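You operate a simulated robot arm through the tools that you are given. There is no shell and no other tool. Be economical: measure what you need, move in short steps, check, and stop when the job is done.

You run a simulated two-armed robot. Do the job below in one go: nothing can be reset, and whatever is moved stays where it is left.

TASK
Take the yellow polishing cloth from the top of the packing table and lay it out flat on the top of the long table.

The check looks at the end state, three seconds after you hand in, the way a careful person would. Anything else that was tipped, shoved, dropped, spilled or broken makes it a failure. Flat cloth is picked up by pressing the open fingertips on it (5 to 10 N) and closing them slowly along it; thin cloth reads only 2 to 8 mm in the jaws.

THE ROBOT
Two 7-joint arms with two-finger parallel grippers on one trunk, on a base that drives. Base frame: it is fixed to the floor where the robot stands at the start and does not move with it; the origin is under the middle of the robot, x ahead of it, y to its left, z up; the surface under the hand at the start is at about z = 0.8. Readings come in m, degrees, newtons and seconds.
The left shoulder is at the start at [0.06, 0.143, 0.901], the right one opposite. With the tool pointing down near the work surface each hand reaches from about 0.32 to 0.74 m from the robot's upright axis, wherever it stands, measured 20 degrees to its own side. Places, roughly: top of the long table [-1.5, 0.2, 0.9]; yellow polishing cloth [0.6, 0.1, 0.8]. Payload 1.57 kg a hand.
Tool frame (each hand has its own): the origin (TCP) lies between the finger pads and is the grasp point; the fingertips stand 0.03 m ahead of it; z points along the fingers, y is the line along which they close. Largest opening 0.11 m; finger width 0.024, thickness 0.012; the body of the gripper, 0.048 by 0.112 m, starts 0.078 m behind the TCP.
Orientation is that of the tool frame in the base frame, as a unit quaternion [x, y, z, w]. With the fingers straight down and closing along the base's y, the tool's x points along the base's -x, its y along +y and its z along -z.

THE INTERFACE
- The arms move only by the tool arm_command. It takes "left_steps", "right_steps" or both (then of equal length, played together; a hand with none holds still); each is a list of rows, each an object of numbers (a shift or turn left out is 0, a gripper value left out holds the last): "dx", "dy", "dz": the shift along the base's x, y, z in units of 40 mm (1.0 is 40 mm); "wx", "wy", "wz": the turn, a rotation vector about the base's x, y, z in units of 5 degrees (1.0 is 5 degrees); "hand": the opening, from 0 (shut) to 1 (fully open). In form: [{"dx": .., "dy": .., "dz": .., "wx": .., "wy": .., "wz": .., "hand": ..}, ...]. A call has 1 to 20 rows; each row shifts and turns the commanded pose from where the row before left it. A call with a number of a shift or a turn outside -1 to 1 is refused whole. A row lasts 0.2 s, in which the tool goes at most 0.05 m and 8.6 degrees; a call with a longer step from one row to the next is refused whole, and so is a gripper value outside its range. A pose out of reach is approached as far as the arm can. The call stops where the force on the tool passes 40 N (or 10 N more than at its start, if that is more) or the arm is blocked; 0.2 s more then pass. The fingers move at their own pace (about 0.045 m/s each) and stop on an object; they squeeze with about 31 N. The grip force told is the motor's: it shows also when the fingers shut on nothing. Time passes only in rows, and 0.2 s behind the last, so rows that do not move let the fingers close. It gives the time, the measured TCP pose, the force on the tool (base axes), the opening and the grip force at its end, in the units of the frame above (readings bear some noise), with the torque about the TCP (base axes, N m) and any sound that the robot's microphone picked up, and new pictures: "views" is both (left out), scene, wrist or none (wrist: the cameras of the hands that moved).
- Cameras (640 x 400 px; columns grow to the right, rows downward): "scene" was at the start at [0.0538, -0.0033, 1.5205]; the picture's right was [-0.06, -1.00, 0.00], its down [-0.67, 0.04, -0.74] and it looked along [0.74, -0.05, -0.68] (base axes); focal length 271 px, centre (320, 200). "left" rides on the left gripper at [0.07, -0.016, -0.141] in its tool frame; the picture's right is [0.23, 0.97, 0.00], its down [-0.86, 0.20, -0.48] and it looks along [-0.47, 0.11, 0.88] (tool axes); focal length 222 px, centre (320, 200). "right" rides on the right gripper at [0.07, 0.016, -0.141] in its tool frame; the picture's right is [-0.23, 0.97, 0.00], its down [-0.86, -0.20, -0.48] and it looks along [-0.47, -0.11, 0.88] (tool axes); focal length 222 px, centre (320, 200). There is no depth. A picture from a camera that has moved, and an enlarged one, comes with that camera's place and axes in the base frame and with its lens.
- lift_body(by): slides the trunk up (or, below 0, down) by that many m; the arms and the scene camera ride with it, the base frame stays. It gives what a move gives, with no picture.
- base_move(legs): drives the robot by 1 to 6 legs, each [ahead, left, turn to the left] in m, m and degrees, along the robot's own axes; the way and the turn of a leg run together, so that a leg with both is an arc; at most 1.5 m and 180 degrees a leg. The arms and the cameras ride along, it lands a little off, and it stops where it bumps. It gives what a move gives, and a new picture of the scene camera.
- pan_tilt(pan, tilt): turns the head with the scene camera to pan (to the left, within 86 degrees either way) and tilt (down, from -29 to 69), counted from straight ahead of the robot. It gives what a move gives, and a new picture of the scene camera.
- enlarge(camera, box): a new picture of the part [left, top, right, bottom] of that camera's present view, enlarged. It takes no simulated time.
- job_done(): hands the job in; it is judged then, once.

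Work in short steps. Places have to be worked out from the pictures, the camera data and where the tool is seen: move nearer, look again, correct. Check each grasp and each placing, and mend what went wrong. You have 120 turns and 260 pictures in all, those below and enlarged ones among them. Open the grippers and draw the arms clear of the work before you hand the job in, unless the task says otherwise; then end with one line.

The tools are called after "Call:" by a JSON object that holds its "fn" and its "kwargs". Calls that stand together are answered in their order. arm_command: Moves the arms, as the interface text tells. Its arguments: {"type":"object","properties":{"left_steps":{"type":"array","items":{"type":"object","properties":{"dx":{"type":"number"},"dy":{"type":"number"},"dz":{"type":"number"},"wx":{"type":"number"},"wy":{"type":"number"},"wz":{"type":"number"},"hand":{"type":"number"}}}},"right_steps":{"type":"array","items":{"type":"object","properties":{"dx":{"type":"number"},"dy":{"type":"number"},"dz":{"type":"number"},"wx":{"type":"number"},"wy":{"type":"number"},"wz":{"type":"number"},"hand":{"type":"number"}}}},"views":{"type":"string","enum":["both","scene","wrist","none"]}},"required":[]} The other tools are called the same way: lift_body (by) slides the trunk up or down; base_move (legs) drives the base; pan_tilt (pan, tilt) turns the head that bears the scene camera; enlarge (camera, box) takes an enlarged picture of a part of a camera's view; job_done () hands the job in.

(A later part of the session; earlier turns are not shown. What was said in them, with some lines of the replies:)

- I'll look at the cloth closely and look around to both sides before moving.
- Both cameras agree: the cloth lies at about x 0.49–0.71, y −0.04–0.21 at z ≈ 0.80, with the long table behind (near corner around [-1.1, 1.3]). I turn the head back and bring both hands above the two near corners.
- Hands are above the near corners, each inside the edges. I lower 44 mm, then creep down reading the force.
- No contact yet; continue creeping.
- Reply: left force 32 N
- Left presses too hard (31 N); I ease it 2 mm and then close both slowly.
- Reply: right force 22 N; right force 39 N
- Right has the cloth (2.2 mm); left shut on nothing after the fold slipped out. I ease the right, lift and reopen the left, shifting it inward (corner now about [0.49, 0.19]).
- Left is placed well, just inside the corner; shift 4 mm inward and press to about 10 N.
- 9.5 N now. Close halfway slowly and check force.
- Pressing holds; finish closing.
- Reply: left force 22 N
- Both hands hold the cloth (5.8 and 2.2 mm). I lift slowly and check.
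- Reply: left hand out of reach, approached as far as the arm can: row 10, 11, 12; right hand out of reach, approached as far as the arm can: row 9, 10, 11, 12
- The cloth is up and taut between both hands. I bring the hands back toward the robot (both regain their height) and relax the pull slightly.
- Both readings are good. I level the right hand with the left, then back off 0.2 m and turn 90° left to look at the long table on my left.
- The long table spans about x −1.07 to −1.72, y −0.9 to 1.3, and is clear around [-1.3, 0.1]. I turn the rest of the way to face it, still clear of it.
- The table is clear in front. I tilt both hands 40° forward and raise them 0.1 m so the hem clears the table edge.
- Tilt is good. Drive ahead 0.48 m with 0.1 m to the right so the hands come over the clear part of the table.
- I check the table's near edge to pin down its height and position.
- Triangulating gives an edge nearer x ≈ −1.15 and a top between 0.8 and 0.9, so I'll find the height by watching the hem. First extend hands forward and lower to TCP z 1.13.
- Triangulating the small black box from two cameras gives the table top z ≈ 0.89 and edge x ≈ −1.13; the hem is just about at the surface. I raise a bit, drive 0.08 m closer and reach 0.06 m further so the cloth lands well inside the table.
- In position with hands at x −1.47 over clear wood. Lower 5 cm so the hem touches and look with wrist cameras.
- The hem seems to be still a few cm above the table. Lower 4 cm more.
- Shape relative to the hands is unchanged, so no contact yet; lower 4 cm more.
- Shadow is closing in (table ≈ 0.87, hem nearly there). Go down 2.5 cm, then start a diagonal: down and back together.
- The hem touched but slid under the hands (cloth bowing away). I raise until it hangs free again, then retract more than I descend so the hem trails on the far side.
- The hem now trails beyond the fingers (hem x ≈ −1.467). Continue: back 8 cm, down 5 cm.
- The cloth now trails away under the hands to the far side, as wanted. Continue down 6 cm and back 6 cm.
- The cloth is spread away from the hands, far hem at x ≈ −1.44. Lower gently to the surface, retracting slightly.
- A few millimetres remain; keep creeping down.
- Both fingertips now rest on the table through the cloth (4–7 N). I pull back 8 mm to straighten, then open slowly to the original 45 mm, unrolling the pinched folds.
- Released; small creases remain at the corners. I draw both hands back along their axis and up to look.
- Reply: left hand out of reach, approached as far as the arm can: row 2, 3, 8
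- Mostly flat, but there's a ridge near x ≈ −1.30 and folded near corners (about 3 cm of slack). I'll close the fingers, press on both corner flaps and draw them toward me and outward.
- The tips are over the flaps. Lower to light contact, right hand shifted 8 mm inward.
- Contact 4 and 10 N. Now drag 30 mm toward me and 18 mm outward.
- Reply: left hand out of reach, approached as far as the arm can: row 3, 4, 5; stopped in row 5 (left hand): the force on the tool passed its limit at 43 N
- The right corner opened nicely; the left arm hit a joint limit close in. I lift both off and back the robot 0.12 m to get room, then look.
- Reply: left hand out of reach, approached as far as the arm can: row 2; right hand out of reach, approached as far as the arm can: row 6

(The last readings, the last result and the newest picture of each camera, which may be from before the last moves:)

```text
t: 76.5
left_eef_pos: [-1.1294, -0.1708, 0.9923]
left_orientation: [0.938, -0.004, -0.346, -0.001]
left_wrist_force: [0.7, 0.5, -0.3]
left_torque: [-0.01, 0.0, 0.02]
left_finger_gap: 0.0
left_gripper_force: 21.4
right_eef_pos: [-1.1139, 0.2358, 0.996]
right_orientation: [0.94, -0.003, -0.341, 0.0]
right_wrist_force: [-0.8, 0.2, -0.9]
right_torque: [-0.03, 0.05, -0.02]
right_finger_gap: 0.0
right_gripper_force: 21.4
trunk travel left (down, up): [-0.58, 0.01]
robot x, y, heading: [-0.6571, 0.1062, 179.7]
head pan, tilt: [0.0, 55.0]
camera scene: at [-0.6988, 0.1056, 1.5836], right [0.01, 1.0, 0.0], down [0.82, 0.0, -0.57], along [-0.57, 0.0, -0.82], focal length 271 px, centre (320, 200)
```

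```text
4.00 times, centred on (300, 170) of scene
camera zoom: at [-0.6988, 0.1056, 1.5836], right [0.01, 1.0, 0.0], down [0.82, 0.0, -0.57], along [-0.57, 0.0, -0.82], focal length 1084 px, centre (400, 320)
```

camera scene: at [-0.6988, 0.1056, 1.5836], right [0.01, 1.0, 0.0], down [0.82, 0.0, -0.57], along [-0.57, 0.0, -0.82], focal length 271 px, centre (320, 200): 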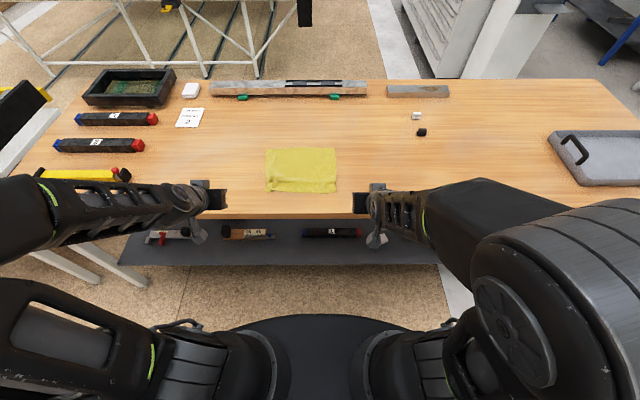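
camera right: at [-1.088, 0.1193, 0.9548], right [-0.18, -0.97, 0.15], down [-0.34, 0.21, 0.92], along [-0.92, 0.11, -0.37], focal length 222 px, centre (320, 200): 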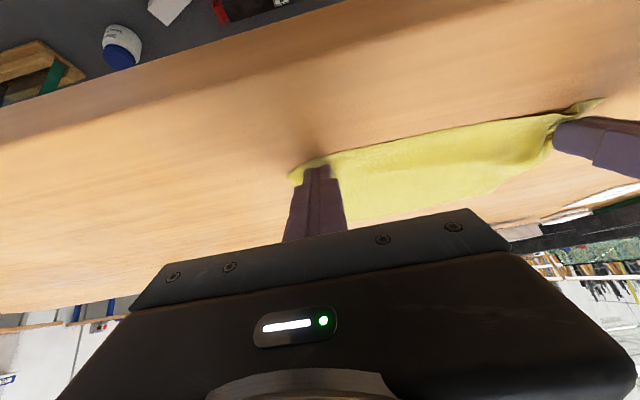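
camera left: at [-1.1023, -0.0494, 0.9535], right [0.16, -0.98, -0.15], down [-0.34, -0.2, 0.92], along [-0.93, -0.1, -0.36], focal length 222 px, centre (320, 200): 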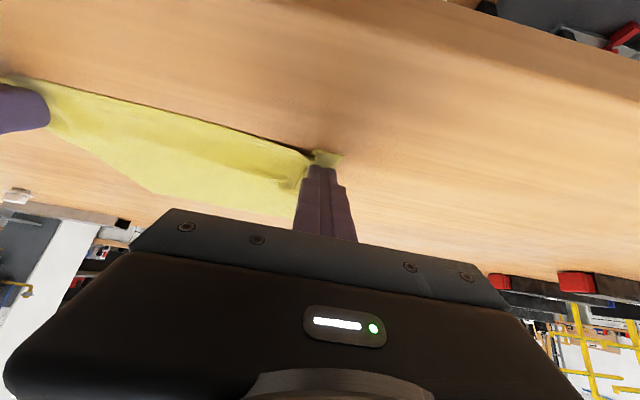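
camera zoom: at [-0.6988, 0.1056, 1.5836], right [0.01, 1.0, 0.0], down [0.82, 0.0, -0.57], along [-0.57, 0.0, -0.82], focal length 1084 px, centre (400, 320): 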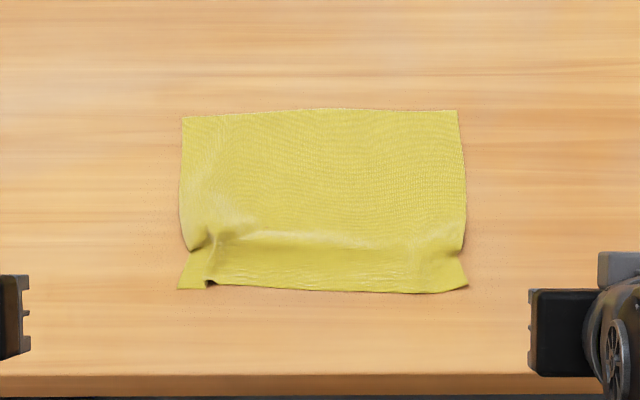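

Much better: only small puckers at the near corners remain (left corner about [-1.236, -0.077], needs ~2 cm outward). I press inside each corner again and draw out.

Call:
{"fn": "arm_command", "kwargs": {"left_steps": [{"dx": -0.55, "dy": 0.55}, {"dx": -0.55, "dy": 0.55}, {"dx": -0.55, "dy": 0.55}, {"dx": -0.55, "dy": 0.55}, {"dx": -0.55, "dy": 0.57}, {"dz": -0.8}, {"dz": -0.8}, {"dz": -0.5}, {"dz": -0.25}, {}], "right_steps": [{"dx": -0.63, "dy": -0.46}, {"dx": -0.63, "dy": -0.46}, {"dx": -0.63, "dy": -0.46}, {"dx": -0.63, "dy": -0.46}, {"dx": -0.63, "dy": -0.46}, {"dz": -0.8}, {"dz": -0.8}, {"dz": -0.6}, {"dz": -0.25}, {}], "views": "wrist"}}

```text
t: 78.7
left_eef_pos: [-1.2412, -0.06, 0.8997]
left_orientation: [0.938, -0.004, -0.345, -0.001]
left_wrist_force: [0.1, 0.4, 0.0]
left_torque: [0.0, 0.01, -0.01]
left_finger_gap: 0.0001
left_gripper_force: 21.1
right_eef_pos: [-1.2402, 0.1459, 0.897]
right_orientation: [0.94, -0.003, -0.341, 0.001]
right_wrist_force: [0.2, -0.1, 0.1]
right_torque: [-0.02, 0.0, -0.04]
right_finger_gap: 0.0
right_gripper_force: 21.9
trunk travel left (down, up): [-0.58, 0.01]
robot x, y, heading: [-0.6582, 0.0992, 179.7]
head pan, tilt: [0.0, 55.0]
camera right: at [-1.0977, 0.1294, 0.9621], right [-0.18, -0.97, 0.15], down [-0.35, 0.2, 0.91], along [-0.92, 0.11, -0.38], focal length 222 px, centre (320, 200)
camera left: at [-1.0955, -0.0435, 0.962], right [0.17, -0.98, -0.15], down [-0.34, -0.2, 0.92], along [-0.93, -0.1, -0.37], focal length 222 px, centre (320, 200)
```

right: 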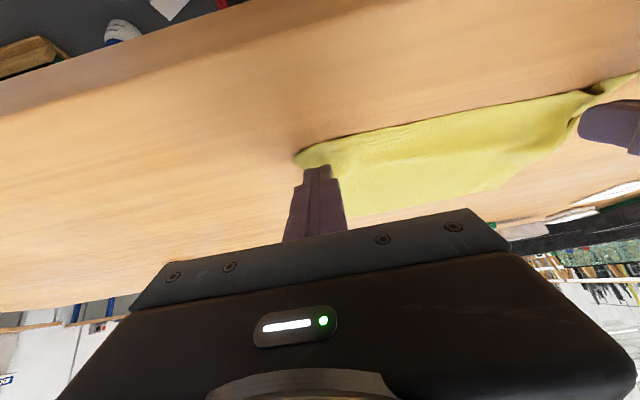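
left: 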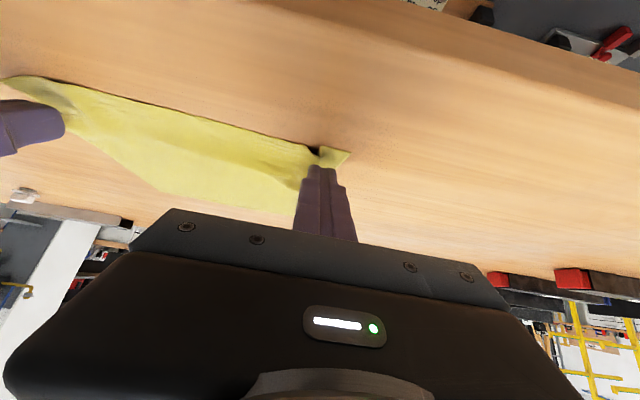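

Well placed on each corner; press down to contact.

Call:
{"fn": "arm_command", "kwargs": {"left_steps": [{"dz": -0.13}, {"dz": -0.08}, {}], "right_steps": [{"dz": -0.1}, {"dz": -0.05}, {}], "views": "none"}}

```text
t: 79.5
left_eef_pos: [-1.2408, -0.059, 0.8913]
left_orientation: [0.938, -0.004, -0.347, -0.001]
left_wrist_force: [-0.6, -0.8, 12.3]
left_torque: [0.0, 0.14, 0.05]
left_finger_gap: 0.0
left_gripper_force: 21.8
right_eef_pos: [-1.2418, 0.1437, 0.8931]
right_orientation: [0.94, -0.002, -0.34, 0.001]
right_wrist_force: [-0.9, -0.5, 0.0]
right_torque: [0.0, -0.01, -0.03]
right_finger_gap: 0.0
right_gripper_force: 21.7
trunk travel left (down, up): [-0.58, 0.01]
robot x, y, heading: [-0.6581, 0.1076, 179.8]
head pan, tilt: [0.0, 55.0]
```

Left at 12 N, right just off; press the right 2.5 mm more while drawing both out.

Call:
{"fn": "arm_command", "kwargs": {"left_steps": [{"dx": 0.02}, {"dx": 0.1, "dy": -0.1}, {"dx": 0.1, "dy": -0.12}, {"dx": 0.1, "dy": -0.12}, {"dx": 0.1, "dy": -0.12}, {"dx": 0.1, "dy": -0.12}, {}], "right_steps": [{"dz": -0.07}, {"dx": 0.1, "dy": 0.02}, {"dx": 0.1, "dy": 0.02}, {"dx": 0.1, "dy": 0.03}, {"dx": 0.1, "dy": 0.03}, {}, {}], "views": "none"}}

Call:
{"fn": "arm_command", "kwargs": {"left_steps": [{"dz": 0.5}, {"dz": 0.7}, {"dz": 0.7, "dy": -0.5}, {"dz": 0.3, "dy": -0.7}, {"dy": -0.7}, {}], "right_steps": [{"dz": 0.5}, {"dz": 0.7}, {"dz": 0.7, "dy": 0.5}, {"dz": 0.3, "dy": 0.7}, {"dy": 0.7}, {}], "views": "none"}}

Call:
{"fn": "enlarge", "kwargs": {"camera": "scene", "box": [220, 120, 380, 220]}}

```text
t: 81.0
left_eef_pos: [-1.2204, -0.0845, 0.8913]
left_orientation: [0.938, -0.003, -0.346, 0.001]
left_wrist_force: [-2.3, -0.1, 9.8]
left_torque: [0.0, 0.18, 0.01]
left_finger_gap: 0.0001
left_gripper_force: 20.9
right_eef_pos: [-1.2238, 0.1481, 0.8919]
right_orientation: [0.939, -0.003, -0.343, 0.0]
right_wrist_force: [-1.1, -3.2, 26.6]
right_torque: [-0.07, 0.35, 0.01]
right_finger_gap: 0.0001
right_gripper_force: 21.1
trunk travel left (down, up): [-0.58, 0.01]
robot x, y, heading: [-0.6558, 0.1037, 179.6]
head pan, tilt: [0.0, 55.0]
```

```text
t: 82.5
left_eef_pos: [-1.2224, -0.1593, 0.9767]
left_orientation: [0.938, -0.005, -0.345, -0.001]
left_wrist_force: [0.4, 0.2, 0.3]
left_torque: [0.04, 0.0, 0.02]
left_finger_gap: 0.0
left_gripper_force: 21.7
right_eef_pos: [-1.2251, 0.2262, 0.9773]
right_orientation: [0.94, -0.003, -0.341, 0.0]
right_wrist_force: [-0.4, -0.1, -0.6]
right_torque: [0.01, 0.03, 0.04]
right_finger_gap: 0.0003
right_gripper_force: 21.3
trunk travel left (down, up): [-0.58, 0.01]
robot x, y, heading: [-0.659, 0.1016, 179.8]
head pan, tilt: [0.0, 55.0]
```

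```text
4.00 times, centred on (300, 170) of scene
camera zoom: at [-0.701, 0.1056, 1.5835], right [0.01, 1.0, 0.0], down [0.82, 0.0, -0.57], along [-0.57, 0.0, -0.82], focal length 1084 px, centre (400, 320)
```

zoom: 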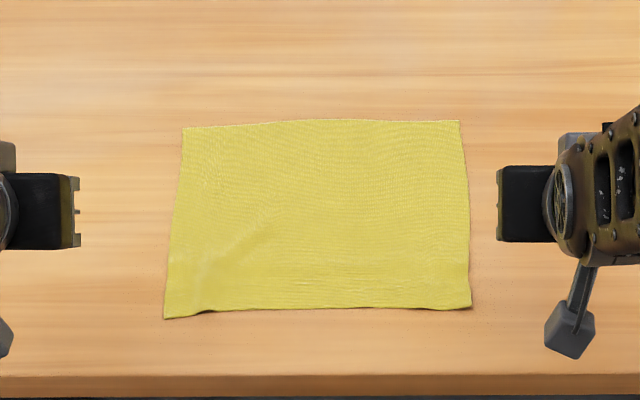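

Now it lies flat, fully spread, with at most a faint ripple near the left corner. I draw the arms up and take an oblique wrist look.

Call:
{"fn": "arm_command", "kwargs": {"left_steps": [{"dz": 0.3, "dx": 0.7}, {"dz": 0.3, "dx": 0.7}, {}], "right_steps": [{"dz": 0.3, "dx": 0.7}, {"dz": 0.3, "dx": 0.7}, {}], "views": "wrist"}}

Call:
{"fn": "enlarge", "kwargs": {"camera": "scene", "box": [255, 145, 345, 202]}}

```text
t: 83.2
left_eef_pos: [-1.1665, -0.1602, 0.9986]
left_orientation: [0.938, -0.004, -0.346, -0.001]
left_wrist_force: [-0.3, 1.0, -0.2]
left_torque: [0.0, -0.01, -0.02]
left_finger_gap: 0.0
left_gripper_force: 21.8
right_eef_pos: [-1.1689, 0.2241, 1.002]
right_orientation: [0.941, -0.004, -0.339, 0.001]
right_wrist_force: [-0.4, 0.0, 0.1]
right_torque: [0.02, -0.01, -0.01]
right_finger_gap: 0.0
right_gripper_force: 21.1
trunk travel left (down, up): [-0.58, 0.01]
robot x, y, heading: [-0.661, 0.1062, 179.6]
head pan, tilt: [0.0, 55.0]
camera right: at [-1.0257, 0.2086, 1.0659], right [-0.18, -0.97, 0.15], down [-0.35, 0.2, 0.91], along [-0.92, 0.11, -0.38], focal length 222 px, centre (320, 200)
camera left: at [-1.0211, -0.1437, 1.0626], right [0.17, -0.98, -0.15], down [-0.34, -0.2, 0.92], along [-0.92, -0.1, -0.37], focal length 222 px, centre (320, 200)
```

right: 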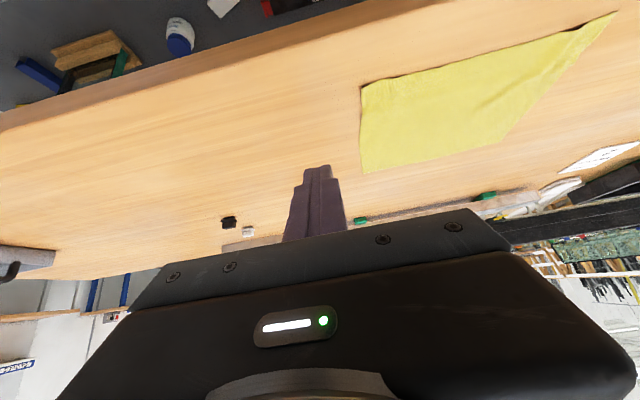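
left: 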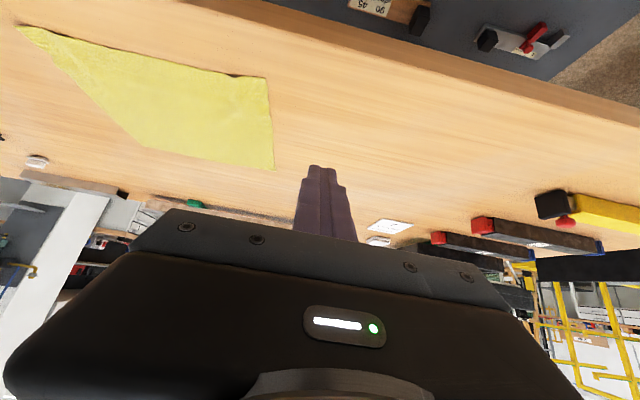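

```text
7.02 times, centred on (300, 174) of scene
camera zoom: at [-0.7019, 0.1056, 1.5835], right [0.01, 1.0, 0.0], down [0.82, 0.0, -0.57], along [-0.57, 0.0, -0.82], focal length 1902 px, centre (460, 386)
```

zoom: 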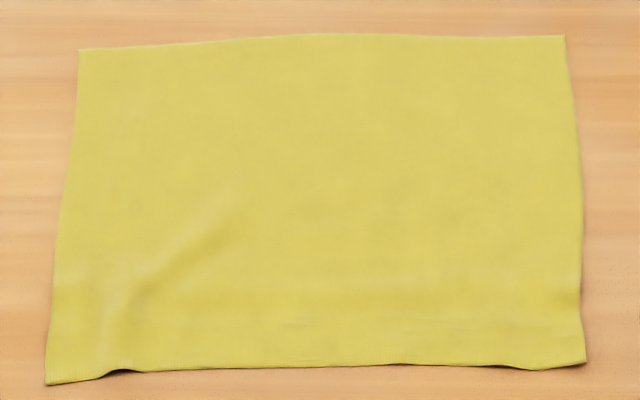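

The cloth is flat with only a millimetre ripple. I open the grippers, raise the hands and back away from the table.

Call:
{"fn": "arm_command", "kwargs": {"left_steps": [{"dz": 0.5, "hand": 1}, {"dz": 0.5}, {}, {}, {}], "right_steps": [{"dz": 0.5, "hand": 1}, {"dz": 0.5}, {}, {}, {}], "views": "none"}}

Call:
{"fn": "base_move", "kwargs": {"legs": [[-0.3, 0, 0]]}}

```text
t: 84.5
left_eef_pos: [-1.1668, -0.1601, 1.0405]
left_orientation: [0.938, -0.003, -0.345, 0.001]
left_wrist_force: [0.1, -0.4, -0.1]
left_torque: [-0.01, 0.01, -0.01]
left_finger_gap: 0.1036
left_gripper_force: 0.1
right_eef_pos: [-1.1683, 0.2252, 1.041]
right_orientation: [0.94, -0.004, -0.34, 0.0]
right_wrist_force: [-0.1, 0.3, 0.5]
right_torque: [0.02, 0.04, -0.02]
right_finger_gap: 0.1037
right_gripper_force: 0.0
trunk travel left (down, up): [-0.58, 0.01]
robot x, y, heading: [-0.6598, 0.1078, 179.6]
head pan, tilt: [0.0, 55.0]
```

```text
t: 86.5
left_eef_pos: [-0.8671, -0.1642, 1.0412]
left_orientation: [0.939, -0.001, -0.345, 0.0]
left_wrist_force: [-0.3, -0.5, 0.3]
left_torque: [-0.02, 0.03, -0.03]
left_finger_gap: 0.11
left_gripper_force: 0.0
right_eef_pos: [-0.8718, 0.221, 1.0411]
right_orientation: [0.94, 0.0, -0.341, 0.001]
right_wrist_force: [0.2, 0.0, 0.1]
right_torque: [-0.01, 0.0, -0.02]
right_finger_gap: 0.1099
right_gripper_force: 0.1
trunk travel left (down, up): [-0.58, 0.01]
robot x, y, heading: [-0.3615, 0.101, 179.9]
head pan, tilt: [0.0, 55.0]
camera scene: at [-0.4034, 0.1044, 1.5836], right [0.0, 1.0, 0.0], down [0.82, 0.0, -0.57], along [-0.57, 0.0, -0.82], focal length 271 px, centre (320, 200)
```

scene: 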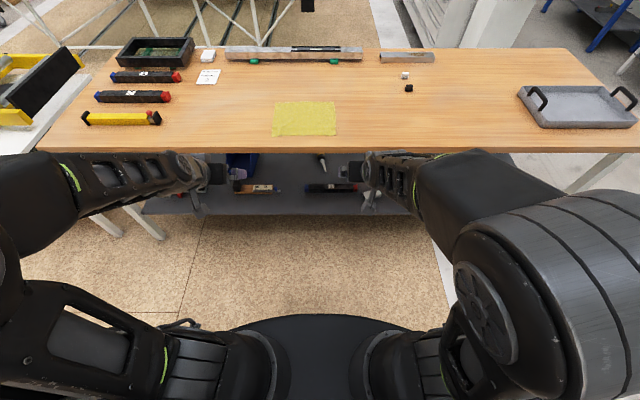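

The cloth lies flat on the long table, everything else is in place, and the arms are clear; handing in.

Call:
{"fn": "job_done", "kwargs": {}}

```text
The job is handed in.
```

The yellow polishing cloth now lies flat on top of the long table, with only a faint ripple near one corner; I saw nothing else moved, the grippers are open and both arms are clear.
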